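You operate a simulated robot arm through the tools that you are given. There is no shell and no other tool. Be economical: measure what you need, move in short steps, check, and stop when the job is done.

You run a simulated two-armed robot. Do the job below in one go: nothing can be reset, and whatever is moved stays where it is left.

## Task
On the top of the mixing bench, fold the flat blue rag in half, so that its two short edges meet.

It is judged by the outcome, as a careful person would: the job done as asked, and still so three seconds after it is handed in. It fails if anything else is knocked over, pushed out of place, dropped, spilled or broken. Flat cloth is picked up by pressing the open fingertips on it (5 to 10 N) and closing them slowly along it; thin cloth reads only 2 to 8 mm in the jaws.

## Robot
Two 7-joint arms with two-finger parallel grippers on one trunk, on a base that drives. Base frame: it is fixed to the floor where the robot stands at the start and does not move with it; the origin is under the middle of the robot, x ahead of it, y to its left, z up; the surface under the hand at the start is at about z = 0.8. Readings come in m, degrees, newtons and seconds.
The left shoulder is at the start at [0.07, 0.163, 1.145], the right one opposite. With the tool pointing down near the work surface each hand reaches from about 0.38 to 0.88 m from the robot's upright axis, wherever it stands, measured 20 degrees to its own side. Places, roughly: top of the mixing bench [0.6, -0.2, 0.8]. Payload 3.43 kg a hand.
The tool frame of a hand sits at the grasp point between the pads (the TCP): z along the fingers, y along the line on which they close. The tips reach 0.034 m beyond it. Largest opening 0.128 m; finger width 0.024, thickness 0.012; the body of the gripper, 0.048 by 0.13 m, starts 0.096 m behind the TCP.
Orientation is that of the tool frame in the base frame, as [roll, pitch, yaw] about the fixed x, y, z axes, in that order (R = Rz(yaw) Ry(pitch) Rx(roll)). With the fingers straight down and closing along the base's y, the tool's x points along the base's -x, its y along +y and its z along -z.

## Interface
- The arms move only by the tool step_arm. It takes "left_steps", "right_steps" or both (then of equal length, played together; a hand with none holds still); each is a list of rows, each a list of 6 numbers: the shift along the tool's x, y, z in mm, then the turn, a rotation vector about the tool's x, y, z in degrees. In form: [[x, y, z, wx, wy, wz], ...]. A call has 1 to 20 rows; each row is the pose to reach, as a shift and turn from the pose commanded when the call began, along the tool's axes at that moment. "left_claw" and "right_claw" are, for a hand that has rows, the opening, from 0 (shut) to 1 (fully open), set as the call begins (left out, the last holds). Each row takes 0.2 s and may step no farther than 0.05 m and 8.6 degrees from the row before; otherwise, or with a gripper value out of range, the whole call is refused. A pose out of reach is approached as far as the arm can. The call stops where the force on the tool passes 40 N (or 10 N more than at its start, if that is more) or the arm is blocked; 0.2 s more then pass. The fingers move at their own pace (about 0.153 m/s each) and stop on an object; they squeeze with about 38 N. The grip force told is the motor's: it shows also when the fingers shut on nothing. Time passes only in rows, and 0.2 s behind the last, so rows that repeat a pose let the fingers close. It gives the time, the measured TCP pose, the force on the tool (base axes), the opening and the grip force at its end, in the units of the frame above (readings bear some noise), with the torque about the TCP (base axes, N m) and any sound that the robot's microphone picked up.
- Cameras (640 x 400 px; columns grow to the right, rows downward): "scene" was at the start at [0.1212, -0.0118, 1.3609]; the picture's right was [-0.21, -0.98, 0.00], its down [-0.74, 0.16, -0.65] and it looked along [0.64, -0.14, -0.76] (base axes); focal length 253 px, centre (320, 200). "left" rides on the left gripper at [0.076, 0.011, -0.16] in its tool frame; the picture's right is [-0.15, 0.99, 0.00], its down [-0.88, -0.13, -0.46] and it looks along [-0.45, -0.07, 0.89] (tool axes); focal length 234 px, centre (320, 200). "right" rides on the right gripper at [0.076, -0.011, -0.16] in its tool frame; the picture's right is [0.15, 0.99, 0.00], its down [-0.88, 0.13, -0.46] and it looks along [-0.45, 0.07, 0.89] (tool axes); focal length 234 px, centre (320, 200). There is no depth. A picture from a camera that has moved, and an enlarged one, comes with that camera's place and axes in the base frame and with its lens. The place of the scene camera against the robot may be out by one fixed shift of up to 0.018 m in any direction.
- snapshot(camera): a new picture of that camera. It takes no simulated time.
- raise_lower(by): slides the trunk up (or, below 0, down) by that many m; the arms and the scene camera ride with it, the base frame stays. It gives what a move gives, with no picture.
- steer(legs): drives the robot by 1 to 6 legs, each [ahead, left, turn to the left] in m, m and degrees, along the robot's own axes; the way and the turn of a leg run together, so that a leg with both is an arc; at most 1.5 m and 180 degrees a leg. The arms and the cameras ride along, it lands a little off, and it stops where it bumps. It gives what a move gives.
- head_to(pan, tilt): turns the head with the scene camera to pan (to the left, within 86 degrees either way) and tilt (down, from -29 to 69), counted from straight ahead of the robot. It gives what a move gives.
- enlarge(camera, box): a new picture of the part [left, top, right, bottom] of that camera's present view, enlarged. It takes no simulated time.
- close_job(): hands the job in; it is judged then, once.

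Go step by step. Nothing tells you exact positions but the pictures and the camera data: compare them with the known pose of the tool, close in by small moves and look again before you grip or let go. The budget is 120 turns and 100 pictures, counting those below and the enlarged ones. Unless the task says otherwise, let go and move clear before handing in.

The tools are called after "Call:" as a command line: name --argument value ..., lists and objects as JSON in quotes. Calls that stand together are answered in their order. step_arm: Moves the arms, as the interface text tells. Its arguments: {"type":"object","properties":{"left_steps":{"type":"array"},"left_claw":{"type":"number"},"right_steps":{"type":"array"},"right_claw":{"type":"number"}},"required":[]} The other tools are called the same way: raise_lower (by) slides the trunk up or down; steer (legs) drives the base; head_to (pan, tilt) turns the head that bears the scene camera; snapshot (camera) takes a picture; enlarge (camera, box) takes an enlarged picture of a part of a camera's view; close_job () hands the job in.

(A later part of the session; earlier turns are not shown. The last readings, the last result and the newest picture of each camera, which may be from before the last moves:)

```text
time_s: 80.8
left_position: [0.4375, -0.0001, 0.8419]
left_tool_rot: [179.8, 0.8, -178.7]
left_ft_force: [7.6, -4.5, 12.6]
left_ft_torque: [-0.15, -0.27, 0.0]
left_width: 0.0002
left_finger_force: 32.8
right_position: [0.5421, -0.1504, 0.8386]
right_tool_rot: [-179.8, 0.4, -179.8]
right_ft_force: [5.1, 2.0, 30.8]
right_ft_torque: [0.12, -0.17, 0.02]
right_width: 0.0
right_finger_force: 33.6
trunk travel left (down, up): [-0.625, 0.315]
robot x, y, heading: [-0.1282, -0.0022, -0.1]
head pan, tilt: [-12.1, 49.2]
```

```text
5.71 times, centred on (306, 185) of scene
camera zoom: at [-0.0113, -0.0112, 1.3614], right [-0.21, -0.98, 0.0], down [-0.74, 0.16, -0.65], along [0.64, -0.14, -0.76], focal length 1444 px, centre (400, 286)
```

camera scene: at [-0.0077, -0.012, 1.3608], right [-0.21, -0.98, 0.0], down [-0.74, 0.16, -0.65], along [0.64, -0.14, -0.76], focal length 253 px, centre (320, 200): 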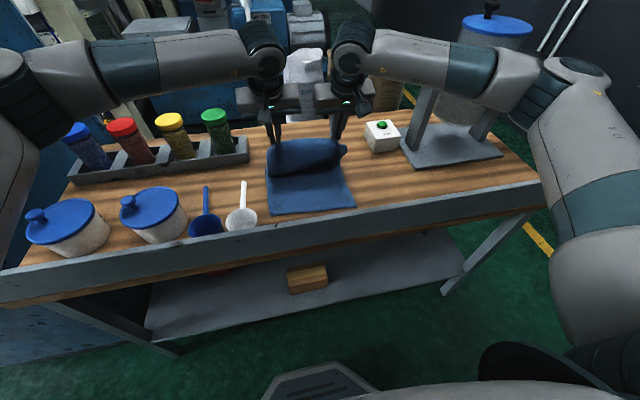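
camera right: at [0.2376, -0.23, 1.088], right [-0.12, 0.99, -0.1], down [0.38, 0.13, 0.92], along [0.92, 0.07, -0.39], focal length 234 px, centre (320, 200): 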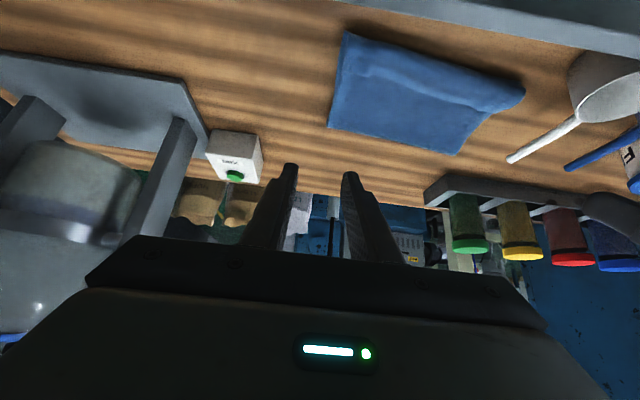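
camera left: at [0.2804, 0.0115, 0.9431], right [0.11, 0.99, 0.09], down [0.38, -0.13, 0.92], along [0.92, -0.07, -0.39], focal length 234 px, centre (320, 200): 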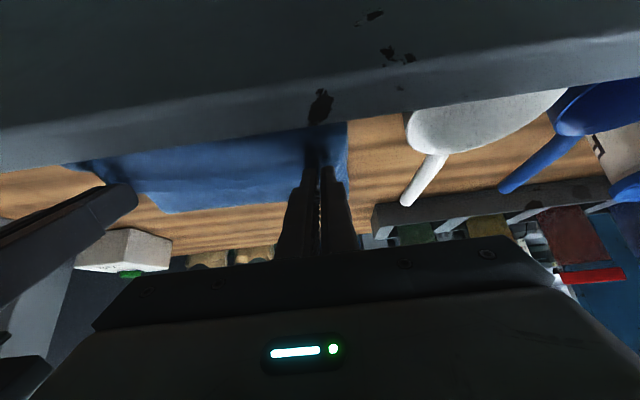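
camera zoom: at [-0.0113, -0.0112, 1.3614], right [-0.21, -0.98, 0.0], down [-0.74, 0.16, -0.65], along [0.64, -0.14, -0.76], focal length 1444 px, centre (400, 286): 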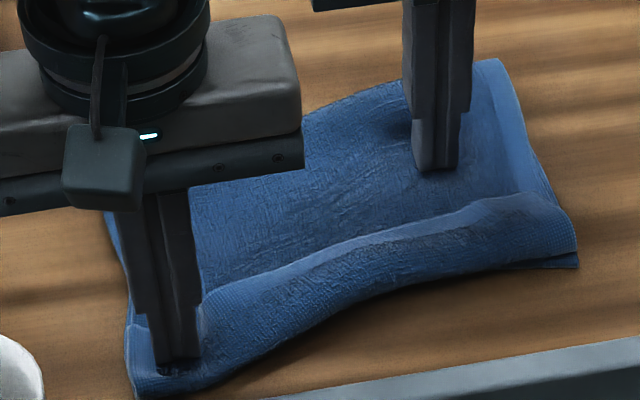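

Layers stick together, so dragging won't unroll the hem, and I should stop that. The better cure is jaws closing across the edge. I'll lift off and test whether the hands can turn 90° the other way within reach.

Call:
step_arm --right_steps '[[0, 0, -40, 0, 0, 0], [0, -10, -80, 0, 0, 0], [0, -20, -120, 0, 0, 0], [0, -20, -150, 0, 0, 0]]' --left_steps '[[0, 0, -40, 0, 0, 0], [-20, 10, -80, 0, 0, 0], [-40, 20, -120, 0, 0, 0], [-60, 30, -150, 0, 0, 0]]'

Call:
step_arm --right_steps '[[0, 0, 0, 0, 0, 8], [0, 0, 0, 0, 0, 16], [0, 0, 0, 0, 0, 24], [0, 0, 0, 0, 0, 32], [0, 0, 0, 0, 0, 40], [0, 0, 0, 0, 0, 48], [0, 0, 0, 0, 0, 56], [0, 0, 0, 0, 0, 64], [0, 0, 0, 0, 0, 72], [0, 0, 0, 0, 0, 80], [0, 0, 0, 0, 0, 88], [0, 0, 0, 0, 0, 90]]'

Call:
step_arm --left_steps '[[0, 0, 0, 0, 0, -8], [0, 0, 0, 0, 0, -16], [0, 0, 0, 0, 0, -24], [0, 0, 0, 0, 0, -32], [0, 0, 0, 0, 0, -40], [0, 0, 0, 0, 0, -48], [0, 0, 0, 0, 0, -56], [0, 0, 0, 0, 0, -64], [0, 0, 0, 0, 0, -72], [0, 0, 0, 0, 0, -80], [0, 0, 0, 0, 0, -88], [0, 0, 0, 0, 0, -90]]'

Call:
snapshot --camera "scene"

```text
time_s: 81.8
left_position: [0.4967, 0.032, 0.9916]
left_tool_rot: [179.7, 0.5, -178.8]
left_ft_force: [0.0, -0.4, 0.0]
left_ft_torque: [0.0, 0.0, 0.02]
left_width: 0.0003
left_finger_force: 32.9
right_position: [0.5399, -0.1685, 0.9853]
right_tool_rot: [-179.7, 0.1, -179.7]
right_ft_force: [-0.2, -0.1, 0.9]
right_ft_torque: [-0.01, -0.01, -0.01]
right_width: 0.0
right_finger_force: 32.7
trunk travel left (down, up): [-0.625, 0.315]
robot x, y, heading: [-0.1273, -0.002, -0.0]
head pan, tilt: [-12.1, 49.2]
```

```text
time_s: 84.4
left_position: [0.4992, 0.0301, 0.9922]
left_tool_rot: [179.7, 0.5, -178.7]
left_ft_force: [-0.8, 0.3, 0.3]
left_ft_torque: [-0.01, 0.0, -0.02]
left_width: 0.0
left_finger_force: 32.8
right_position: [0.543, -0.1699, 0.9851]
right_tool_rot: [179.8, 0.2, 90.1]
right_ft_force: [-0.4, 0.2, 0.9]
right_ft_torque: [-0.02, -0.02, 0.02]
right_width: 0.0
right_finger_force: 32.9
trunk travel left (down, up): [-0.625, 0.315]
robot x, y, heading: [-0.1299, -0.0003, 0.2]
head pan, tilt: [-12.1, 49.2]
```

```text
time_s: 87.0
left_position: [0.4984, 0.0305, 0.9907]
left_tool_rot: [-179.5, 0.2, -88.7]
left_ft_force: [0.5, 0.1, 0.7]
left_ft_torque: [0.02, -0.01, 0.0]
left_width: 0.0
left_finger_force: 33.1
right_position: [0.542, -0.1699, 0.9859]
right_tool_rot: [179.8, 0.2, 90.2]
right_ft_force: [-0.5, -0.7, -0.9]
right_ft_torque: [-0.03, -0.01, 0.03]
right_width: 0.0001
right_finger_force: 33.0
trunk travel left (down, up): [-0.625, 0.315]
robot x, y, heading: [-0.1324, -0.0048, 0.0]
head pan, tilt: [-12.1, 49.2]
```

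```text
19 pictures are left
camera scene: at [-0.0078, -0.0118, 1.3609], right [-0.21, -0.98, 0.0], down [-0.74, 0.16, -0.65], along [0.64, -0.13, -0.76], focal length 253 px, centre (320, 200)
```

scene: 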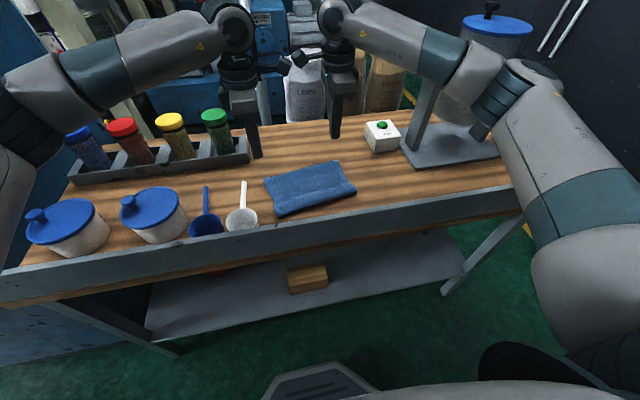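

Turning this way works for both hands. I'll look closely at the rag as it lies now to plan the regrip.

Call:
enlarge --camera "scene" --box '[250, 150, 362, 220]'

```text
5.71 times, centred on (306, 185) of scene
camera zoom: at [-0.0078, -0.0118, 1.3609], right [-0.21, -0.98, 0.0], down [-0.74, 0.16, -0.65], along [0.64, -0.13, -0.76], focal length 1444 px, centre (400, 286)
```

zoom: 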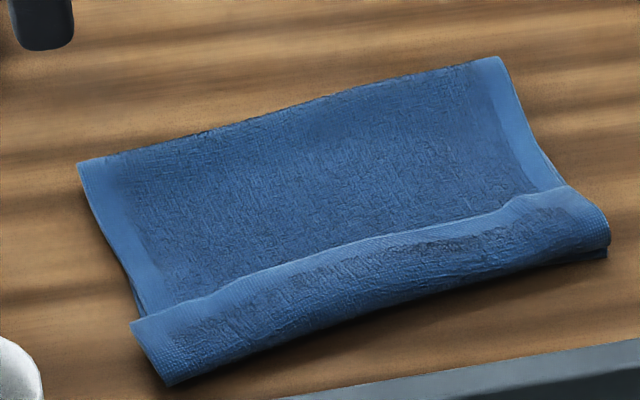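

The hem is about 4 cm wide and the rag has turned about 10°. I'll set the jaws square to it over the hem near both ends. Then I'll pinch it, carry the layer back to the far side and lay it out flat.

Call:
step_arm --right_steps '[[-5, -20, 0, 0, 0, -3.5], [-10, -40, 15, 0, 0, -7], [-16, -60, 50, 0, 0, -10.3], [-21, -78, 90, 0, 0, -10.3], [-21, -78, 125, 0, 0, -10.3], [-21, -78, 135, 0, 0, -10.3]]' --left_steps '[[5, 18, 0, 0, 0, -3.5], [9, 36, 15, 0, 0, -7], [14, 54, 50, 0, 0, -10.3], [18, 71, 90, 0, 0, -10.3], [18, 71, 130, 0, 0, -10.3], [18, 71, 139, 0, 0, -10.3]]' --left_claw 0.16 --right_claw 0.16

Call:
enlarge --camera "scene" --box '[250, 150, 362, 220]'

```text
time_s: 88.4
left_position: [0.4281, 0.0103, 0.8508]
left_tool_rot: [-179.3, 0.2, -78.4]
left_ft_force: [0.6, 0.3, 0.7]
left_ft_torque: [-0.03, 0.0, -0.04]
left_width: 0.0204
left_finger_force: 0.1
right_position: [0.465, -0.1915, 0.8502]
right_tool_rot: [179.8, 0.2, 100.4]
right_ft_force: [0.3, -0.2, -0.4]
right_ft_torque: [0.0, -0.01, 0.0]
right_width: 0.0208
right_finger_force: 0.3
trunk travel left (down, up): [-0.625, 0.315]
robot x, y, heading: [-0.1275, -0.0008, -0.1]
head pan, tilt: [-12.1, 49.2]
```

```text
5.71 times, centred on (306, 185) of scene
camera zoom: at [-0.0084, -0.012, 1.361], right [-0.21, -0.98, 0.0], down [-0.74, 0.16, -0.65], along [0.64, -0.13, -0.76], focal length 1444 px, centre (400, 286)
```

zoom: 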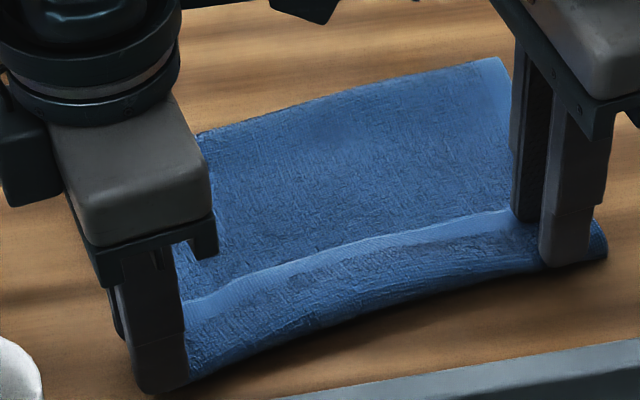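

The near fingers sit right on the bend. I'll shift both 9 mm toward the fold, then lower to light contact.

Call:
step_arm --right_steps '[[0, 9, -4, 0, 0, 0], [0, 9, 2, 0, 0, 0], [0, 9, 5, 0, 0, 0], [0, 9, 7, 0, 0, 0]]' --left_steps '[[0, -9, -4, 0, 0, 0], [0, -9, 2, 0, 0, 0], [0, -9, 5, 0, 0, 0], [0, -9, 7, 0, 0, 0]]'

```text
time_s: 89.4
left_position: [0.4381, 0.0138, 0.845]
left_tool_rot: [-179.4, 0.2, -78.4]
left_ft_force: [0.4, -0.7, 2.8]
left_ft_torque: [0.0, -0.07, 0.01]
left_width: 0.0204
left_finger_force: 0.0
right_position: [0.4745, -0.19, 0.8432]
right_tool_rot: [179.8, 0.2, 100.5]
right_ft_force: [1.0, 1.5, 5.2]
right_ft_torque: [0.05, -0.09, 0.0]
right_width: 0.0204
right_finger_force: 0.0
trunk travel left (down, up): [-0.625, 0.315]
robot x, y, heading: [-0.1283, -0.0011, 0.0]
head pan, tilt: [-12.1, 49.2]
```

Call:
step_arm --right_steps '[[0, 0, 0, 0, 0, 0], [0, 0, 0, 0, 0, 0]]' --left_steps '[[0, 0, 1, 0, 0, 0], [0, 0, 1, 0, 0, 0]]' --left_claw 0.11 --right_claw 0.11

Call:
step_arm --right_steps '[[0, 0, 0, 0, 0, 0], [0, 0, 0, 0, 0, 0]]' --left_steps '[[0, 0, 0, 0, 0, 0], [0, 0, 0, 0, 0, 0]]' --left_claw 0.06 --right_claw 0.06

Call:
step_arm --right_steps '[[0, 0, 0, 0, 0, 0], [0, 0, 0, 0, 0, 0], [0, 0, 0, 0, 0, 0]]' --left_steps '[[0, 0, 0, 0, 0, 0], [0, 0, 0, 0, 0, 0], [0, 0, 0, 0, 0, 0]]' --left_claw 0.0 --right_claw 0.0

Call:
step_arm --right_steps '[[0, 2, -12, 0, 0, 0], [0, 5, -28, 0, 0, 0], [0, 10, -50, 0, 0, 0], [0, 20, -75, 0, 0, 0], [0, 20, -75, 0, 0, 0]]' --left_steps '[[0, -2, -12, 0, 0, 0], [0, -5, -28, 0, 0, 0], [0, -10, -50, 0, 0, 0], [0, -20, -75, 0, 0, 0], [0, -20, -75, 0, 0, 0]]'

Call:
snapshot --camera "scene"

```text
time_s: 90.0
left_position: [0.4373, 0.0145, 0.843]
left_tool_rot: [-179.3, 0.2, -78.6]
left_ft_force: [0.7, 0.2, 4.7]
left_ft_torque: [-0.08, -0.01, -0.02]
left_width: 0.0136
left_finger_force: 0.0
right_position: [0.4733, -0.1907, 0.8444]
right_tool_rot: [179.8, 0.4, 100.5]
right_ft_force: [0.2, 0.8, 5.6]
right_ft_torque: [0.05, -0.05, -0.01]
right_width: 0.0135
right_finger_force: 0.1
trunk travel left (down, up): [-0.625, 0.315]
robot x, y, heading: [-0.1304, 0.0013, -0.0]
head pan, tilt: [-12.1, 49.2]
```

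```text
time_s: 90.6
left_position: [0.4367, 0.0146, 0.8415]
left_tool_rot: [-179.4, 0.2, -78.5]
left_ft_force: [0.1, 0.0, 4.6]
left_ft_torque: [-0.02, -0.04, -0.03]
left_width: 0.0073
left_finger_force: 0.0
right_position: [0.4736, -0.1915, 0.8431]
right_tool_rot: [179.8, 0.3, 100.5]
right_ft_force: [-0.6, 0.5, 6.5]
right_ft_torque: [0.07, -0.01, 0.0]
right_width: 0.0077
right_finger_force: 0.1
trunk travel left (down, up): [-0.625, 0.315]
robot x, y, heading: [-0.1292, -0.0003, 0.1]
head pan, tilt: [-12.1, 49.2]
```

```text
time_s: 91.4
left_position: [0.4369, 0.0151, 0.8424]
left_tool_rot: [-179.5, 0.3, -78.4]
left_ft_force: [1.2, -1.0, 4.5]
left_ft_torque: [-0.07, -0.02, 0.0]
left_width: 0.0018
left_finger_force: 36.5
right_position: [0.4734, -0.1901, 0.8436]
right_tool_rot: [179.9, 0.3, 100.5]
right_ft_force: [-1.9, 1.3, 5.4]
right_ft_torque: [0.03, 0.02, 0.04]
right_width: 0.0033
right_finger_force: 38.0
trunk travel left (down, up): [-0.625, 0.315]
robot x, y, heading: [-0.1277, -0.0017, 0.0]
head pan, tilt: [-12.1, 49.2]
```

```text
time_s: 92.6
left_position: [0.4568, 0.0178, 0.9179]
left_tool_rot: [-179.4, 0.2, -78.6]
left_ft_force: [0.5, -0.2, -0.2]
left_ft_torque: [-0.01, -0.01, 0.02]
left_width: 0.0022
left_finger_force: 37.2
right_position: [0.4932, -0.1861, 0.9184]
right_tool_rot: [179.9, 0.2, 100.4]
right_ft_force: [0.6, 0.1, -0.4]
right_ft_torque: [0.03, 0.0, 0.01]
right_width: 0.0034
right_finger_force: 37.9
trunk travel left (down, up): [-0.625, 0.315]
robot x, y, heading: [-0.1288, -0.0028, -0.0]
head pan, tilt: [-12.1, 49.2]
```

```text
16 pictures are left
camera scene: at [-0.0076, -0.0121, 1.3608], right [-0.21, -0.98, 0.0], down [-0.74, 0.16, -0.65], along [0.64, -0.13, -0.76], focal length 253 px, centre (320, 200)
```

scene: 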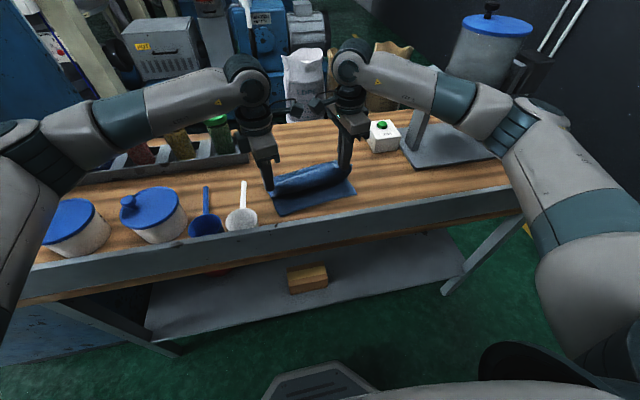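

Both hands hold the hem as single layers, at 2.2 and 3.4 mm. A close look will show how it hangs.

Call:
enlarge --camera "scene" --box '[250, 140, 378, 220]'

Call:
snapshot --camera "right"

```text
5.00 times, centred on (314, 180) of scene
camera zoom: at [-0.0076, -0.0121, 1.3608], right [-0.21, -0.98, 0.0], down [-0.74, 0.16, -0.65], along [0.64, -0.13, -0.76], focal length 1263 px, centre (350, 300)
```

zoom: 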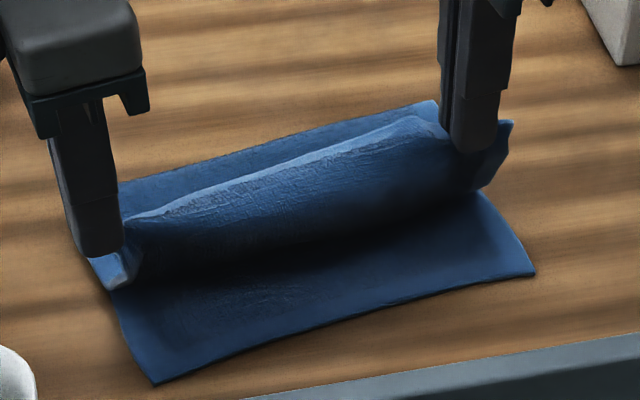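

```text
14 pictures are left
camera right: at [0.4681, -0.1125, 1.0777], right [0.95, 0.32, 0.0], down [0.29, -0.84, 0.46], along [0.15, -0.43, -0.89], focal length 234 px, centre (320, 200)
```

right: 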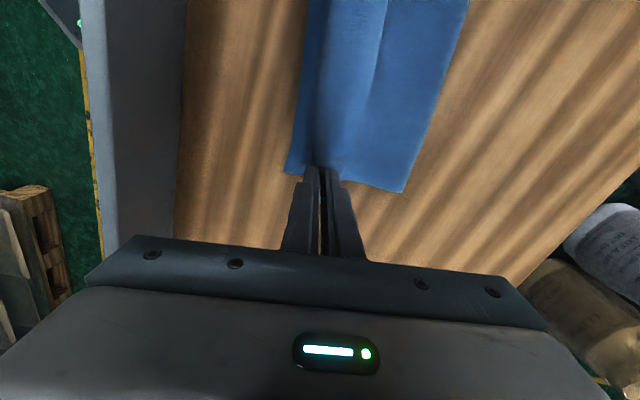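

The jaws now hold the true edge with almost no flap, and the bottom layer's near edge is visible. I'll carry the edge up and over past the middle so the fold re-forms at the halfway line, then check.

Call:
step_arm --right_steps '[[0, 18, -25, 0, 0, 0], [-2, 36, -48, 0, 0, 0], [-4, 53, -67, 0, 0, 0], [-6, 80, -74, 0, 0, 0], [-8, 106, -79, 0, 0, 0], [-10, 133, -82, 0, 0, 0], [-10, 153, -77, 0, 0, 0], [-10, 153, -77, 0, 0, 0]]' --left_steps '[[0, -20, -25, 0, 0, 0], [2, -40, -48, 0, 0, 0], [4, -59, -67, 0, 0, 0], [6, -86, -74, 0, 0, 0], [8, -112, -79, 0, 0, 0], [10, -139, -82, 0, 0, 0], [10, -159, -77, 0, 0, 0], [10, -159, -77, 0, 0, 0]]'

Call:
snapshot --camera "scene"

```text
time_s: 94.4
left_position: [0.6119, 0.0383, 0.9954]
left_tool_rot: [-179.4, 0.2, -78.5]
left_ft_force: [0.6, -0.3, -0.8]
left_ft_torque: [-0.01, -0.02, 0.03]
left_width: 0.0019
left_finger_force: 36.3
right_position: [0.6478, -0.1682, 0.9962]
right_tool_rot: [179.9, 0.2, 100.5]
right_ft_force: [0.7, 0.6, -0.7]
right_ft_torque: [0.0, -0.03, 0.02]
right_width: 0.0033
right_finger_force: 38.3
trunk travel left (down, up): [-0.625, 0.315]
robot x, y, heading: [-0.1284, -0.0026, 0.2]
head pan, tilt: [-12.1, 49.2]
```

```text
13 pictures are left
camera scene: at [-0.0086, -0.0121, 1.361], right [-0.21, -0.98, 0.0], down [-0.74, 0.16, -0.65], along [0.64, -0.13, -0.76], focal length 253 px, centre (320, 200)
```

scene: 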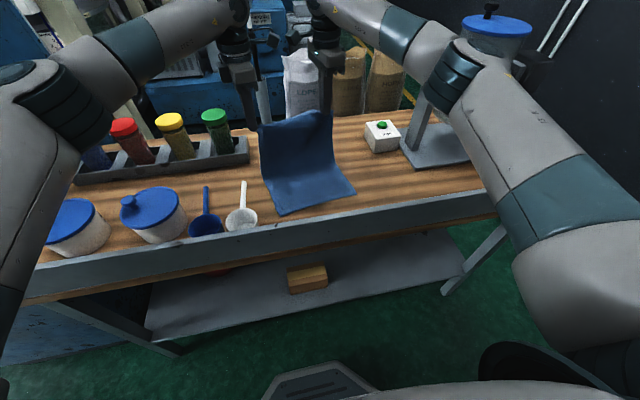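

The rag now stands in a clean L with the top edge held straight. Swinging it back down toward the near edge, stopping 3–4 cm above.

Call:
step_arm --right_steps '[[0, -25, -3, 0, 0, 0], [0, -50, -2, 0, 0, 0], [0, -75, 5, 0, 0, 0], [0, -103, 18, 0, 0, 0], [0, -125, 34, 0, 0, 0], [0, -146, 55, 0, 0, 0], [0, -162, 78, 0, 0, 0], [0, -175, 105, 0, 0, 0], [0, -181, 126, 0, 0, 0], [0, -181, 126, 0, 0, 0]]' --left_steps '[[0, 17, -3, 0, 0, 0], [0, 42, -2, 0, 0, 0], [0, 67, 5, 0, 0, 0], [0, 95, 18, 0, 0, 0], [0, 117, 34, 0, 0, 0], [0, 138, 55, 0, 0, 0], [0, 154, 78, 0, 0, 0], [0, 167, 105, 0, 0, 0], [0, 173, 126, 0, 0, 0], [0, 173, 126, 0, 0, 0]]'

Call:
enlarge --camera "scene" --box '[240, 130, 384, 220]'

```text
time_s: 96.6
left_position: [0.4437, 0.0059, 0.8699]
left_tool_rot: [-179.5, 0.2, -78.5]
left_ft_force: [0.5, -0.3, -0.8]
left_ft_torque: [-0.02, -0.02, 0.0]
left_width: 0.0018
left_finger_force: 36.6
right_position: [0.4682, -0.2038, 0.8702]
right_tool_rot: [179.9, 0.3, 100.4]
right_ft_force: [-0.1, 1.5, -0.6]
right_ft_torque: [0.03, -0.02, 0.0]
right_width: 0.0033
right_finger_force: 37.8
trunk travel left (down, up): [-0.625, 0.315]
robot x, y, heading: [-0.131, 0.0013, 0.1]
head pan, tilt: [-12.1, 49.2]
```

```text
4.44 times, centred on (312, 175) of scene
camera zoom: at [-0.0081, -0.0117, 1.3609], right [-0.21, -0.98, 0.0], down [-0.74, 0.16, -0.65], along [0.64, -0.13, -0.76], focal length 1123 px, centre (356, 311)
```

zoom: 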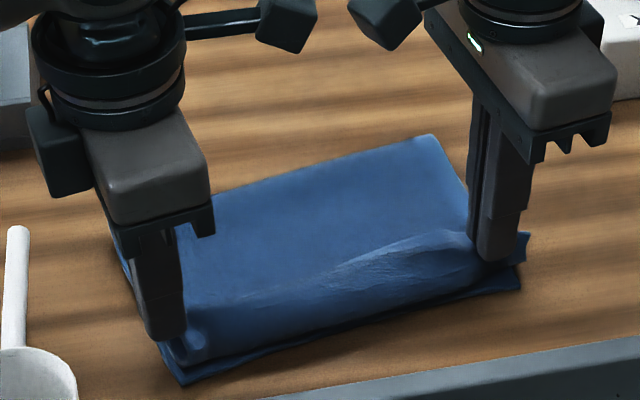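

The edge is almost down and the bottom layer's near edge shows just beyond it. I'll lower it the rest of the way, aligning both ends to the near edge.

Call:
step_arm --right_steps '[[0, -3, 8, 0, 0, 0], [0, -6, 16, 0, 0, 0], [0, -6, 23, 0, 0, 0], [0, -6, 26, 0, 0, 0]]' --left_steps '[[0, 10, 8, 0, 0, 0], [0, 20, 16, 0, 0, 0], [0, 21, 23, 0, 0, 0], [0, 21, 26, 0, 0, 0]]'

Call:
enlarge --camera "scene" --box '[240, 130, 384, 220]'

```text
time_s: 97.6
left_position: [0.4258, 0.0011, 0.8437]
left_tool_rot: [-179.4, 0.2, -78.4]
left_ft_force: [1.3, 0.2, 2.8]
left_ft_torque: [-0.01, -0.06, 0.02]
left_width: 0.0015
left_finger_force: 36.7
right_position: [0.463, -0.2033, 0.846]
right_tool_rot: [179.9, 0.3, 100.5]
right_ft_force: [0.3, 0.9, 4.1]
right_ft_torque: [0.02, -0.04, 0.02]
right_width: 0.0031
right_finger_force: 37.8
trunk travel left (down, up): [-0.625, 0.315]
robot x, y, heading: [-0.1286, 0.0011, 0.3]
head pan, tilt: [-12.1, 49.2]
```

```text
4.44 times, centred on (312, 175) of scene
camera zoom: at [-0.0086, -0.0115, 1.3611], right [-0.21, -0.98, 0.0], down [-0.74, 0.16, -0.65], along [0.64, -0.14, -0.76], focal length 1123 px, centre (356, 311)
```

zoom: 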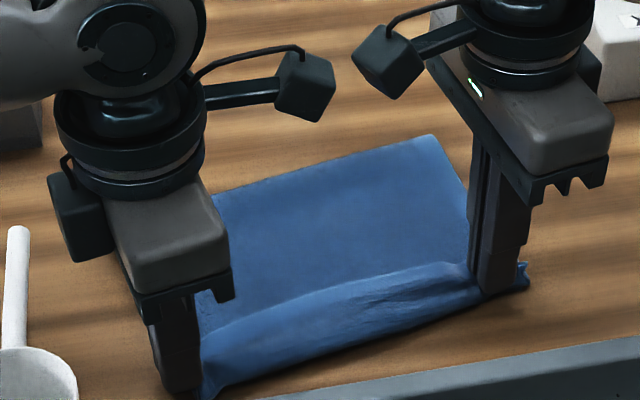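

A slack bulge remains on my side of the jaws. I'll raise a few millimetres and draw the edge 22 mm toward me to take the curl out before letting go.

Call:
step_arm --right_steps '[[0, 0, -6, 0, 0, 0], [0, -8, -6, 0, 0, 0], [0, -16, -5, 0, 0, 0], [0, -24, -4, 0, 0, 0], [0, -24, -2, 0, 0, 0]]' --left_steps '[[0, 0, -6, 0, 0, 0], [0, 8, -6, 0, 0, 0], [0, 16, -5, 0, 0, 0], [0, 24, -4, 0, 0, 0], [0, 24, -2, 0, 0, 0]]'

Call:
enlarge --camera "scene" --box '[240, 130, 384, 220]'

```text
time_s: 98.8
left_position: [0.4002, -0.0051, 0.8438]
left_tool_rot: [-179.4, 0.1, -78.4]
left_ft_force: [0.7, -0.2, 1.5]
left_ft_torque: [-0.03, -0.04, 0.0]
left_width: 0.002
left_finger_force: 37.1
right_position: [0.4393, -0.2085, 0.847]
right_tool_rot: [179.9, 0.2, 100.5]
right_ft_force: [0.0, 0.6, 2.5]
right_ft_torque: [0.0, 0.01, 0.05]
right_width: 0.0035
right_finger_force: 37.9
trunk travel left (down, up): [-0.625, 0.315]
robot x, y, heading: [-0.1282, -0.0021, -0.0]
head pan, tilt: [-12.1, 49.2]
```

```text
4.44 times, centred on (312, 175) of scene
camera zoom: at [-0.008, -0.0115, 1.361], right [-0.21, -0.98, 0.0], down [-0.74, 0.16, -0.65], along [0.64, -0.14, -0.76], focal length 1123 px, centre (356, 311)
```

zoom: 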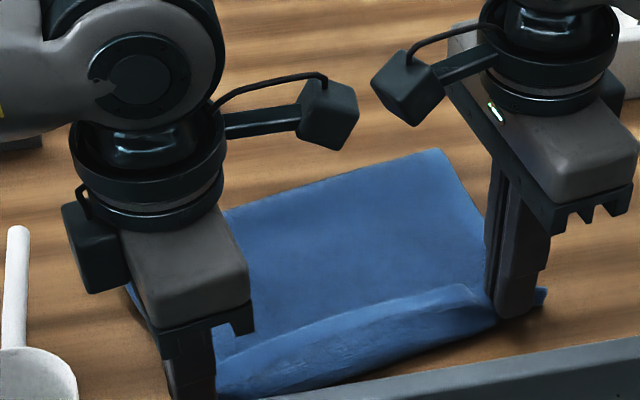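

The tips were touching the bottom layer, so the whole rag came along. I'll lift clear, carry the edge well past the middle so the fold starts farther out, and swing it back taut without touching down.

Call:
step_arm --right_steps '[[0, 1, -33, 0, 0, 0], [0, 21, -68, 0, 0, 0], [0, 51, -98, 0, 0, 0], [0, 86, -123, 0, 0, 0], [0, 121, -138, 0, 0, 0], [0, 156, -148, 0, 0, 0], [0, 191, -148, 0, 0, 0], [0, 226, -143, 0, 0, 0], [0, 206, -143, 0, 0, 0], [0, 176, -138, 0, 0, 0], [0, 151, -133, 0, 0, 0], [0, 128, -122, 0, 0, 0], [0, 106, -105, 0, 0, 0], [0, 87, -88, 0, 0, 0], [0, 71, -65, 0, 0, 0], [0, 60, -41, 0, 0, 0], [0, 51, -28, 0, 0, 0], [0, 31, -21, 0, 0, 0], [0, 16, -18, 0, 0, 0], [0, 3, -16, 0, 0, 0]]' --left_steps '[[0, -8, -36, 0, 0, 0], [0, -28, -71, 0, 0, 0], [0, -58, -101, 0, 0, 0], [0, -93, -126, 0, 0, 0], [0, -128, -141, 0, 0, 0], [0, -163, -151, 0, 0, 0], [0, -198, -151, 0, 0, 0], [0, -233, -146, 0, 0, 0], [0, -213, -146, 0, 0, 0], [0, -183, -141, 0, 0, 0], [0, -158, -136, 0, 0, 0], [0, -135, -125, 0, 0, 0], [0, -113, -108, 0, 0, 0], [0, -94, -91, 0, 0, 0], [0, -78, -68, 0, 0, 0], [0, -67, -44, 0, 0, 0], [0, -58, -31, 0, 0, 0], [0, -38, -24, 0, 0, 0], [0, -23, -21, 0, 0, 0], [0, -10, -19, 0, 0, 0]]'

Call:
enlarge --camera "scene" --box '[240, 130, 384, 220]'

```text
time_s: 103.0
left_position: [0.4086, -0.0021, 0.8635]
left_tool_rot: [-179.4, 0.2, -78.5]
left_ft_force: [-0.5, -0.4, -0.1]
left_ft_torque: [0.01, -0.03, 0.01]
left_width: 0.0016
left_finger_force: 36.8
right_position: [0.4408, -0.2072, 0.8607]
right_tool_rot: [179.9, 0.3, 100.5]
right_ft_force: [0.6, 0.4, -0.2]
right_ft_torque: [0.03, -0.07, 0.01]
right_width: 0.0031
right_finger_force: 37.4
trunk travel left (down, up): [-0.625, 0.315]
robot x, y, heading: [-0.1317, -0.0004, 0.0]
head pan, tilt: [-12.1, 49.2]
```

```text
4.44 times, centred on (312, 175) of scene
camera zoom: at [-0.0084, -0.0122, 1.3609], right [-0.21, -0.98, 0.0], down [-0.74, 0.16, -0.65], along [0.64, -0.13, -0.76], focal length 1123 px, centre (356, 311)
```

zoom: 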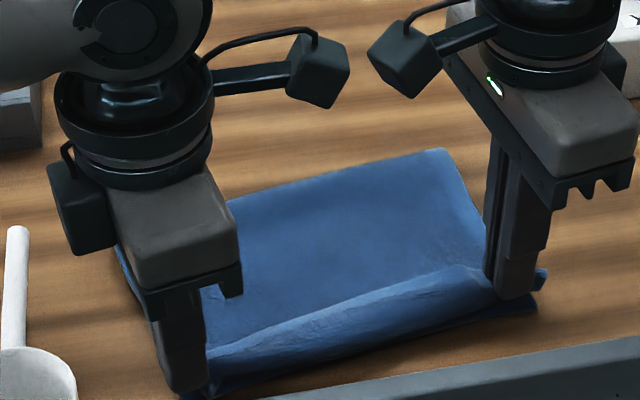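

The hem is gone now; the edge just stands up about 3 cm because the fold is still slightly short. I'll lift once more and bring the edge down on an inner path, so the slack goes to the fold side.

Call:
step_arm --right_steps '[[0, 8, -34, 0, 0, 0], [0, 33, -69, 0, 0, 0], [0, 68, -99, 0, 0, 0], [0, 108, -116, 0, 0, 0], [0, 148, -124, 0, 0, 0], [0, 178, -119, 0, 0, 0], [0, 178, -119, 0, 0, 0], [0, 158, -109, 0, 0, 0], [0, 133, -89, 0, 0, 0], [0, 108, -69, 0, 0, 0], [0, 83, -49, 0, 0, 0], [0, 58, -31, 0, 0, 0], [0, 38, -19, 0, 0, 0], [0, 23, -11, 0, 0, 0], [0, 8, -2, 0, 0, 0], [0, 0, 4, 0, 0, 0], [0, -4, 9, 0, 0, 0]]' --left_steps '[[0, -8, -31, 0, 0, 0], [0, -33, -66, 0, 0, 0], [0, -68, -96, 0, 0, 0], [0, -108, -113, 0, 0, 0], [0, -148, -121, 0, 0, 0], [0, -178, -116, 0, 0, 0], [0, -178, -116, 0, 0, 0], [0, -158, -106, 0, 0, 0], [0, -133, -86, 0, 0, 0], [0, -108, -66, 0, 0, 0], [0, -83, -46, 0, 0, 0], [0, -58, -28, 0, 0, 0], [0, -38, -16, 0, 0, 0], [0, -23, -8, 0, 0, 0], [0, -8, 0, 0, 0, 0], [0, 0, 7, 0, 0, 0], [0, 4, 12, 0, 0, 0]]'

Call:
enlarge --camera "scene" --box '[240, 130, 384, 220]'

```text
time_s: 106.6
left_position: [0.4061, -0.0008, 0.8504]
left_tool_rot: [-179.5, 0.2, -78.6]
left_ft_force: [0.4, -0.2, 0.6]
left_ft_torque: [0.03, -0.04, 0.01]
left_width: 0.0017
left_finger_force: 36.7
right_position: [0.4372, -0.2072, 0.8518]
right_tool_rot: [179.9, 0.2, 100.5]
right_ft_force: [0.1, -0.2, 0.0]
right_ft_torque: [-0.01, -0.01, 0.02]
right_width: 0.0033
right_finger_force: 38.1
trunk travel left (down, up): [-0.625, 0.315]
robot x, y, heading: [-0.1281, -0.0024, -0.1]
head pan, tilt: [-12.1, 49.2]
```

```text
4.44 times, centred on (312, 175) of scene
camera zoom: at [-0.0078, -0.0119, 1.3609], right [-0.21, -0.98, 0.0], down [-0.74, 0.16, -0.65], along [0.64, -0.13, -0.76], focal length 1123 px, centre (356, 311)
```

zoom: 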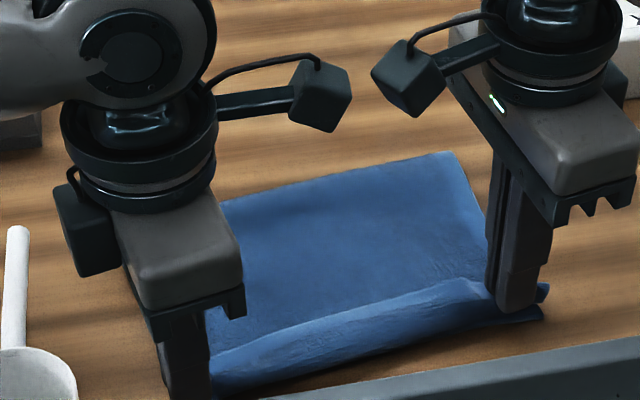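

The standing strip is now only about 1.5–2 cm. I'll lean it toward me by 14 mm so it falls outward, release, and rise straight up.

Call:
step_arm --right_steps '[[0, -5, 0, 0, 0, 0], [0, -10, 1, 0, 0, 0], [0, -14, 3, 0, 0, 0], [0, -14, 3, 0, 0, 0]]' --left_steps '[[0, 5, 0, 0, 0, 0], [0, 10, 1, 0, 0, 0], [0, 14, 3, 0, 0, 0], [0, 14, 3, 0, 0, 0]]'

Call:
step_arm --right_steps '[[0, 0, 0, 0, 0, 0], [0, 0, 0, 0, 0, 0], [0, 0, -15, 0, 0, 0], [0, 0, -40, 0, 0, 0], [-10, 0, -80, 0, 0, 0], [-35, 20, -120, 0, 0, 0]]' --left_steps '[[0, 0, 0, 0, 0, 0], [0, 0, 0, 0, 0, 0], [0, 0, -15, 0, 0, 0], [0, 0, -40, 0, 0, 0], [-10, 0, -80, 0, 0, 0], [-35, -20, -120, 0, 0, 0]]' --left_claw 0.14 --right_claw 0.14

Call:
enlarge --camera "scene" --box '[240, 140, 384, 230]'

```text
time_s: 107.6
left_position: [0.3938, -0.0055, 0.849]
left_tool_rot: [-179.5, 0.2, -78.5]
left_ft_force: [0.5, -0.2, 1.1]
left_ft_torque: [0.0, -0.04, 0.01]
left_width: 0.0019
left_finger_force: 36.3
right_position: [0.4236, -0.21, 0.8493]
right_tool_rot: [179.9, 0.2, 100.6]
right_ft_force: [1.0, 0.1, 1.4]
right_ft_torque: [0.02, -0.01, 0.05]
right_width: 0.0031
right_finger_force: 37.4
trunk travel left (down, up): [-0.625, 0.315]
robot x, y, heading: [-0.1251, 0.0018, -0.1]
head pan, tilt: [-12.1, 49.2]
```

```text
refused: row 6 steps farther than a row can; nothing moved
```

```text
4.44 times, centred on (312, 185) of scene
camera zoom: at [-0.0079, -0.0117, 1.3609], right [-0.21, -0.98, 0.0], down [-0.74, 0.16, -0.65], along [0.64, -0.13, -0.76], focal length 1123 px, centre (356, 267)
```

zoom: 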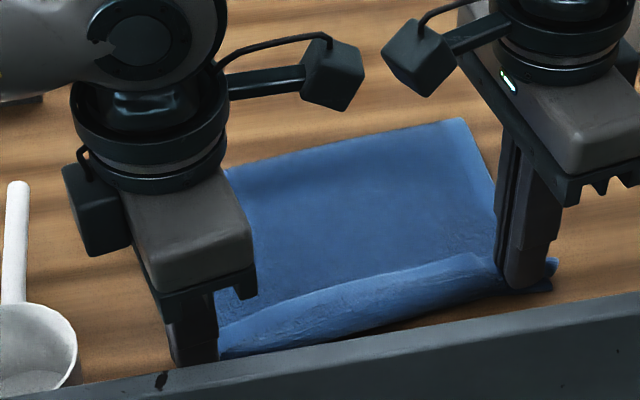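

The rag followed a bit, and the release call was refused for too long a step. Releasing now with shorter moves.

Call:
step_arm --right_steps '[[0, 0, 0, 0, 0, 0], [0, 0, 0, 0, 0, 0], [0, 0, -15, 0, 0, 0], [0, 0, -40, 0, 0, 0], [0, 0, -80, 0, 0, 0], [-15, 10, -120, 0, 0, 0], [-40, 15, -160, 0, 0, 0]]' --left_steps '[[0, 0, 0, 0, 0, 0], [0, 0, 0, 0, 0, 0], [0, 0, -15, 0, 0, 0], [0, 0, -40, 0, 0, 0], [0, 0, -80, 0, 0, 0], [-15, -10, -120, 0, 0, 0], [-40, -15, -160, 0, 0, 0]]' --left_claw 0.14 --right_claw 0.14

Call:
enlarge --camera "scene" --box '[240, 140, 384, 230]'

```text
time_s: 109.2
left_position: [0.3983, 0.0371, 1.0096]
left_tool_rot: [-179.3, 0.2, -78.7]
left_ft_force: [-0.4, -0.1, 0.1]
left_ft_torque: [0.01, -0.02, 0.01]
left_width: 0.0178
left_finger_force: 0.1
right_position: [0.4433, -0.2481, 1.0085]
right_tool_rot: [179.9, 0.4, 100.5]
right_ft_force: [-0.5, 0.8, 0.0]
right_ft_torque: [-0.04, 0.01, 0.0]
right_width: 0.018
right_finger_force: 0.0
trunk travel left (down, up): [-0.625, 0.315]
robot x, y, heading: [-0.131, 0.0015, 0.4]
head pan, tilt: [-12.1, 49.2]
```

```text
4.44 times, centred on (312, 185) of scene
camera zoom: at [-0.0096, -0.0114, 1.3609], right [-0.21, -0.98, 0.0], down [-0.74, 0.16, -0.65], along [0.64, -0.14, -0.76], focal length 1123 px, centre (356, 267)
```

zoom: 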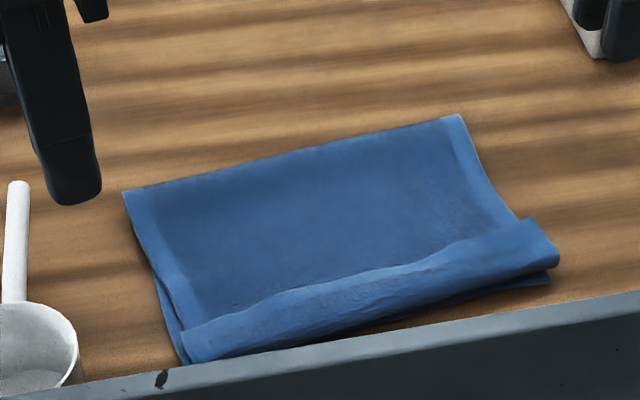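

A hem of 2–4 cm fell back over on top. A release with the fingers tilted forward, so the edge leans toward me, needs more clearance from the lip. I'll first slide the whole rag 8 cm forward, since it moves as one piece.

Call:
step_arm --right_steps '[[12, 15, 20, 0, 0, 0], [24, 31, 55, 0, 0, 0], [36, 46, 90, 0, 0, 0], [48, 61, 125, 0, 0, 0], [48, 61, 155, 0, 0, 0], [48, 61, 165, 0, 0, 0], [48, 61, 169, 0, 0, 0]]' --left_steps '[[10, -16, 20, 0, 0, 0], [20, -32, 55, 0, 0, 0], [30, -48, 90, 0, 0, 0], [41, -65, 125, 0, 0, 0], [41, -65, 155, 0, 0, 0], [41, -65, 165, 0, 0, 0], [41, -65, 169, 0, 0, 0]]' --left_claw 0.0 --right_claw 0.0

Call:
step_arm --right_steps '[[0, 0, 1, 0, 0, 0], [-2, 8, 1, 0, 0, 0], [-3, 17, 1, 0, 0, 0], [-5, 26, 1, 0, 0, 0], [-6, 35, 1, 0, 0, 0], [-8, 44, 1, 0, 0, 0], [-10, 53, 1, 0, 0, 0], [-11, 62, 1, 0, 0, 0], [-13, 71, 1, 0, 0, 0], [-15, 79, 1, 0, 0, 0]]' --left_steps '[[0, 0, 1, 0, 0, 0], [2, -8, 1, 0, 0, 0], [3, -17, 1, 0, 0, 0], [5, -26, 1, 0, 0, 0], [6, -35, 1, 0, 0, 0], [8, -44, 1, 0, 0, 0], [10, -53, 1, 0, 0, 0], [12, -62, 1, 0, 0, 0], [14, -71, 1, 0, 0, 0], [16, -79, 1, 0, 0, 0]]'

```text
time_s: 110.8
left_position: [0.4714, 0.0109, 0.8411]
left_tool_rot: [-179.4, 0.2, -78.6]
left_ft_force: [0.9, 0.2, 2.0]
left_ft_torque: [-0.05, -0.02, -0.01]
left_width: 0.0
left_finger_force: 33.6
right_position: [0.4956, -0.1888, 0.8402]
right_tool_rot: [179.9, 0.2, 100.5]
right_ft_force: [0.8, -0.5, 3.1]
right_ft_torque: [-0.06, -0.04, 0.02]
right_width: 0.0
right_finger_force: 33.1
trunk travel left (down, up): [-0.625, 0.315]
robot x, y, heading: [-0.1319, 0.0031, 0.2]
head pan, tilt: [-12.1, 49.2]
```

```text
time_s: 113.0
left_position: [0.5515, 0.0097, 0.8408]
left_tool_rot: [-179.4, 0.2, -78.5]
left_ft_force: [-0.7, 0.1, 3.0]
left_ft_torque: [-0.04, 0.02, 0.01]
left_width: 0.0
left_finger_force: 32.8
right_position: [0.5766, -0.1888, 0.8396]
right_tool_rot: [179.8, 0.3, 100.6]
right_ft_force: [-3.4, -0.4, 11.3]
right_ft_torque: [-0.01, 0.09, 0.01]
right_width: 0.0
right_finger_force: 32.7
trunk travel left (down, up): [-0.625, 0.315]
robot x, y, heading: [-0.1254, -0.0002, 0.3]
head pan, tilt: [-12.1, 49.2]
```

Lifting off to look at the result.

Call:
step_arm --right_steps '[[0, 0, -30, 0, 0, 0], [0, 0, -70, 0, 0, 0], [-15, 0, -105, 0, 0, 0]]' --left_steps '[[0, 0, -30, 0, 0, 0], [0, 0, -70, 0, 0, 0], [-15, 0, -105, 0, 0, 0]]'

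Call:
enlarge --camera "scene" --box '[240, 110, 384, 200]'

```text
time_s: 113.8
left_position: [0.5465, 0.0244, 0.9475]
left_tool_rot: [-179.6, 0.3, -78.6]
left_ft_force: [0.3, 0.0, 0.4]
left_ft_torque: [-0.01, 0.01, 0.02]
left_width: 0.0001
left_finger_force: 33.0
right_position: [0.5796, -0.2029, 0.9432]
right_tool_rot: [179.9, 0.2, 100.5]
right_ft_force: [-0.1, -0.2, 0.6]
right_ft_torque: [-0.04, -0.04, -0.02]
right_width: 0.0
right_finger_force: 32.8
trunk travel left (down, up): [-0.625, 0.315]
robot x, y, heading: [-0.1263, -0.0015, 0.1]
head pan, tilt: [-12.1, 49.2]
```

```text
4.44 times, centred on (312, 155) of scene
camera zoom: at [-0.0088, -0.0114, 1.3608], right [-0.21, -0.98, 0.0], down [-0.74, 0.16, -0.65], along [0.64, -0.14, -0.76], focal length 1123 px, centre (356, 400)
```

zoom: 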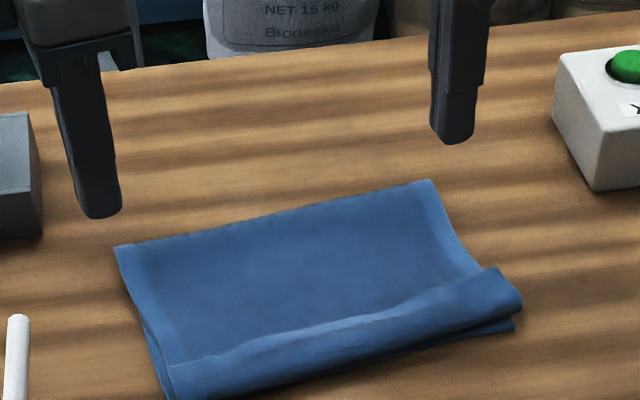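

The rag moved forward intact, with its near edge at x≈0.47–0.49, well clear of the lip. I'll set the jaws across the hem's free edge again, one finger on the hem and one just past the edge.

Call:
step_arm --right_steps '[[2, -16, 20, 0, 0, 0], [4, -33, 45, 0, 0, 0], [6, -49, 70, 0, 0, 0], [6, -49, 88, 0, 0, 0], [6, -49, 93, 0, 0, 0]]' --left_steps '[[6, 20, 20, 0, 0, 0], [12, 40, 45, 0, 0, 0], [19, 61, 70, 0, 0, 0], [19, 61, 90, 0, 0, 0], [19, 61, 97, 0, 0, 0]]' --left_claw 0.12 --right_claw 0.12

Call:
enlarge --camera "scene" --box '[250, 130, 362, 200]'

```text
time_s: 115.0
left_position: [0.4928, -0.004, 0.8483]
left_tool_rot: [-179.5, 0.3, -78.5]
left_ft_force: [0.6, -0.5, -0.1]
left_ft_torque: [0.01, 0.01, -0.02]
left_width: 0.0152
left_finger_force: 0.0
right_position: [0.5307, -0.206, 0.8516]
right_tool_rot: [179.9, 0.2, 100.4]
right_ft_force: [-0.6, 0.4, 0.4]
right_ft_torque: [0.0, 0.05, -0.01]
right_width: 0.0155
right_finger_force: 0.0
trunk travel left (down, up): [-0.625, 0.315]
robot x, y, heading: [-0.1302, -0.0046, -0.0]
head pan, tilt: [-12.1, 49.2]
```

```text
5.71 times, centred on (306, 165) of scene
camera zoom: at [-0.008, -0.0119, 1.3609], right [-0.21, -0.98, 0.0], down [-0.74, 0.16, -0.65], along [0.64, -0.13, -0.76], focal length 1444 px, centre (400, 400)
```

zoom: 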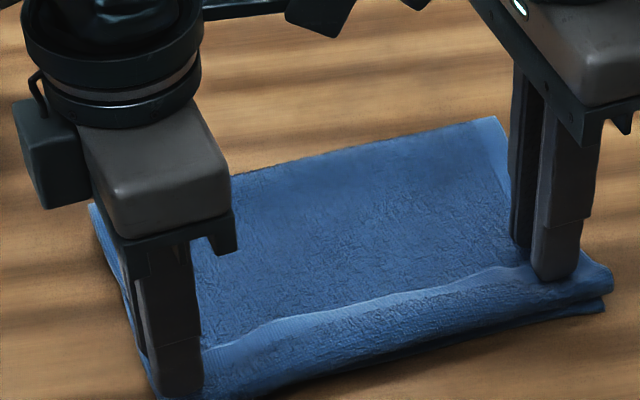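

The right hand is well placed. I'll nudge the left 5 mm forward, then lower both to contact.

Call:
step_arm --right_steps '[[0, 0, 4, 0, 0, 0], [0, 0, 7, 0, 0, 0], [0, 0, 9, 0, 0, 0]]' --left_steps '[[0, -5, 0, 0, 0, 0], [0, -5, 4, 0, 0, 0], [0, -5, 6, 0, 0, 0]]'

```text
time_s: 115.8
left_position: [0.4957, -0.004, 0.8429]
left_tool_rot: [-179.4, 0.2, -78.5]
left_ft_force: [0.4, -0.8, 3.8]
left_ft_torque: [-0.03, 0.02, 0.0]
left_width: 0.0156
left_finger_force: 0.6
right_position: [0.5299, -0.2072, 0.8426]
right_tool_rot: [179.9, 0.3, 100.5]
right_ft_force: [1.1, 0.6, 5.5]
right_ft_torque: [0.01, 0.0, -0.01]
right_width: 0.0148
right_finger_force: 0.0
trunk travel left (down, up): [-0.625, 0.315]
robot x, y, heading: [-0.1294, -0.001, 0.1]
head pan, tilt: [-12.1, 49.2]
```

Call:
step_arm --right_steps '[[0, 0, 0, 0, 0, 0], [0, 0, 0, 0, 0, 0]]' --left_steps '[[0, 0, 1, 0, 0, 0], [0, 0, 1, 0, 0, 0]]' --left_claw 0.07 --right_claw 0.07

Call:
step_arm --right_steps '[[0, 0, 0, 0, 0, 0], [0, 0, 0, 0, 0, 0], [0, 0, 0, 0, 0, 0]]' --left_steps '[[0, 0, 0, 0, 0, 0], [0, 0, 0, 0, 0, 0], [0, 0, 0, 0, 0, 0]]' --left_claw 0.0 --right_claw 0.0

Call:
step_arm --right_steps '[[0, 2, -12, 0, 0, 0], [0, 5, -28, 0, 0, 0], [0, 10, -50, 0, 0, 0], [0, 20, -75, 0, 0, 0]]' --left_steps '[[0, -2, -12, 0, 0, 0], [0, -5, -28, 0, 0, 0], [0, -10, -50, 0, 0, 0], [0, -20, -75, 0, 0, 0]]'

Call:
enlarge --camera "scene" --box '[240, 110, 384, 200]'

```text
time_s: 116.4
left_position: [0.4985, -0.0055, 0.8406]
left_tool_rot: [-179.2, 0.3, -78.5]
left_ft_force: [0.8, 2.4, 10.2]
left_ft_torque: [-0.01, 0.01, 0.03]
left_width: 0.0081
left_finger_force: 0.1
right_position: [0.5303, -0.2074, 0.8436]
right_tool_rot: [179.7, 0.4, 100.5]
right_ft_force: [1.0, -0.4, 6.3]
right_ft_torque: [0.01, -0.05, 0.02]
right_width: 0.0078
right_finger_force: 0.0
trunk travel left (down, up): [-0.625, 0.315]
robot x, y, heading: [-0.1284, -0.0025, -0.1]
head pan, tilt: [-12.1, 49.2]
```

```text
time_s: 117.2
left_position: [0.4973, -0.0056, 0.842]
left_tool_rot: [-179.3, 0.2, -78.5]
left_ft_force: [-1.8, 0.5, 10.6]
left_ft_torque: [-0.03, 0.05, 0.0]
left_width: 0.0023
left_finger_force: 36.9
right_position: [0.5294, -0.2084, 0.8436]
right_tool_rot: [179.8, 0.4, 100.5]
right_ft_force: [-0.7, -0.7, 5.5]
right_ft_torque: [-0.01, 0.07, 0.02]
right_width: 0.0
right_finger_force: 32.8
trunk travel left (down, up): [-0.625, 0.315]
robot x, y, heading: [-0.1265, 0.003, 0.4]
head pan, tilt: [-12.1, 49.2]
```

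```text
time_s: 118.2
left_position: [0.5167, -0.0016, 0.9147]
left_tool_rot: [-179.5, 0.1, -78.6]
left_ft_force: [0.2, 0.7, 0.3]
left_ft_torque: [0.01, -0.04, 0.01]
left_width: 0.0024
left_finger_force: 36.5
right_position: [0.5515, -0.2035, 0.9182]
right_tool_rot: [179.8, 0.3, 100.4]
right_ft_force: [-0.6, -0.6, 0.7]
right_ft_torque: [-0.03, -0.02, 0.01]
right_width: 0.0
right_finger_force: 32.8
trunk travel left (down, up): [-0.625, 0.315]
robot x, y, heading: [-0.1267, 0.003, -0.1]
head pan, tilt: [-12.1, 49.2]
```

```text
4.44 times, centred on (312, 155) of scene
camera zoom: at [-0.0084, -0.0114, 1.3608], right [-0.21, -0.98, 0.0], down [-0.74, 0.16, -0.65], along [0.64, -0.14, -0.76], focal length 1123 px, centre (356, 400)
```

zoom: 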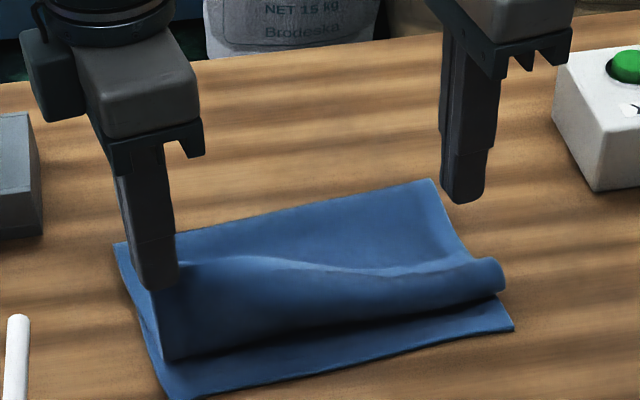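

The left has the edge but the right closed on nothing. I'll lower the left again and retry the right 8 mm farther onto the hem with a wider opening.

Call:
step_arm --right_steps '[[0, -14, 10, 0, 0, 0], [0, -28, 30, 0, 0, 0], [0, -28, 55, 0, 0, 0], [0, -28, 68, 0, 0, 0], [0, -28, 74, 0, 0, 0], [0, -28, 75, 0, 0, 0]]' --left_steps '[[0, 4, 10, 0, 0, 0], [0, 8, 25, 0, 0, 0], [0, 13, 40, 0, 0, 0], [0, 17, 55, 0, 0, 0], [0, 18, 62, 0, 0, 0], [0, 18, 62, 0, 0, 0]]' --right_claw 0.17

```text
time_s: 119.6
left_position: [0.4999, -0.0036, 0.853]
left_tool_rot: [-179.4, 0.2, -78.5]
left_ft_force: [0.7, -1.2, -0.9]
left_ft_torque: [-0.02, -0.02, 0.01]
left_width: 0.0024
left_finger_force: 37.6
right_position: [0.5233, -0.2076, 0.8426]
right_tool_rot: [179.8, 0.4, 100.5]
right_ft_force: [1.2, 1.6, 7.2]
right_ft_torque: [0.06, -0.13, -0.01]
right_width: 0.0226
right_finger_force: 0.5
trunk travel left (down, up): [-0.625, 0.315]
robot x, y, heading: [-0.1311, -0.0001, 0.4]
head pan, tilt: [-12.1, 49.2]
```

Call:
step_arm --right_steps '[[0, 0, 0, 0, 0, 0], [0, 0, 0, 0, 0, 0]]' --right_claw 0.12

Call:
step_arm --right_steps '[[0, 0, 0, 0, 0, 0], [0, 0, 0, 0, 0, 0]]' --right_claw 0.06

Call:
step_arm --right_steps '[[0, 0, 0, 0, 0, 0], [0, 0, 0, 0, 0, 0], [0, 0, 0, 0, 0, 0]]' --right_claw 0.0

```text
time_s: 120.2
left_position: [0.4981, -0.0059, 0.8521]
left_tool_rot: [-179.4, 0.2, -78.5]
left_ft_force: [-0.9, -0.2, 0.4]
left_ft_torque: [0.01, -0.04, 0.03]
left_width: 0.0023
left_finger_force: 37.2
right_position: [0.5223, -0.2073, 0.8426]
right_tool_rot: [179.8, 0.3, 100.5]
right_ft_force: [-0.4, 0.1, 7.6]
right_ft_torque: [-0.01, -0.12, -0.02]
right_width: 0.0154
right_finger_force: 0.0
trunk travel left (down, up): [-0.625, 0.315]
robot x, y, heading: [-0.1322, 0.0006, 0.1]
head pan, tilt: [-12.1, 49.2]
```

```text
time_s: 120.8
left_position: [0.4991, -0.0049, 0.8527]
left_tool_rot: [-179.4, 0.3, -78.4]
left_ft_force: [-0.4, 0.7, -0.2]
left_ft_torque: [0.03, -0.04, -0.01]
left_width: 0.0024
left_finger_force: 37.3
right_position: [0.5233, -0.2071, 0.8426]
right_tool_rot: [179.9, 0.4, 100.5]
right_ft_force: [0.8, 0.7, 8.7]
right_ft_torque: [0.02, -0.19, 0.01]
right_width: 0.0108
right_finger_force: 2.2
trunk travel left (down, up): [-0.625, 0.315]
robot x, y, heading: [-0.1281, -0.002, 0.0]
head pan, tilt: [-12.1, 49.2]
```

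```text
time_s: 121.6
left_position: [0.4993, -0.0037, 0.8528]
left_tool_rot: [-179.4, 0.1, -78.5]
left_ft_force: [-0.2, -0.2, -0.3]
left_ft_torque: [0.0, -0.04, 0.0]
left_width: 0.0024
left_finger_force: 37.2
right_position: [0.523, -0.2088, 0.8427]
right_tool_rot: [179.9, 0.2, 100.4]
right_ft_force: [3.3, 0.6, 8.6]
right_ft_torque: [0.03, -0.2, 0.0]
right_width: 0.0073
right_finger_force: 38.3
trunk travel left (down, up): [-0.625, 0.315]
robot x, y, heading: [-0.1316, 0.0011, -0.2]
head pan, tilt: [-12.1, 49.2]
```

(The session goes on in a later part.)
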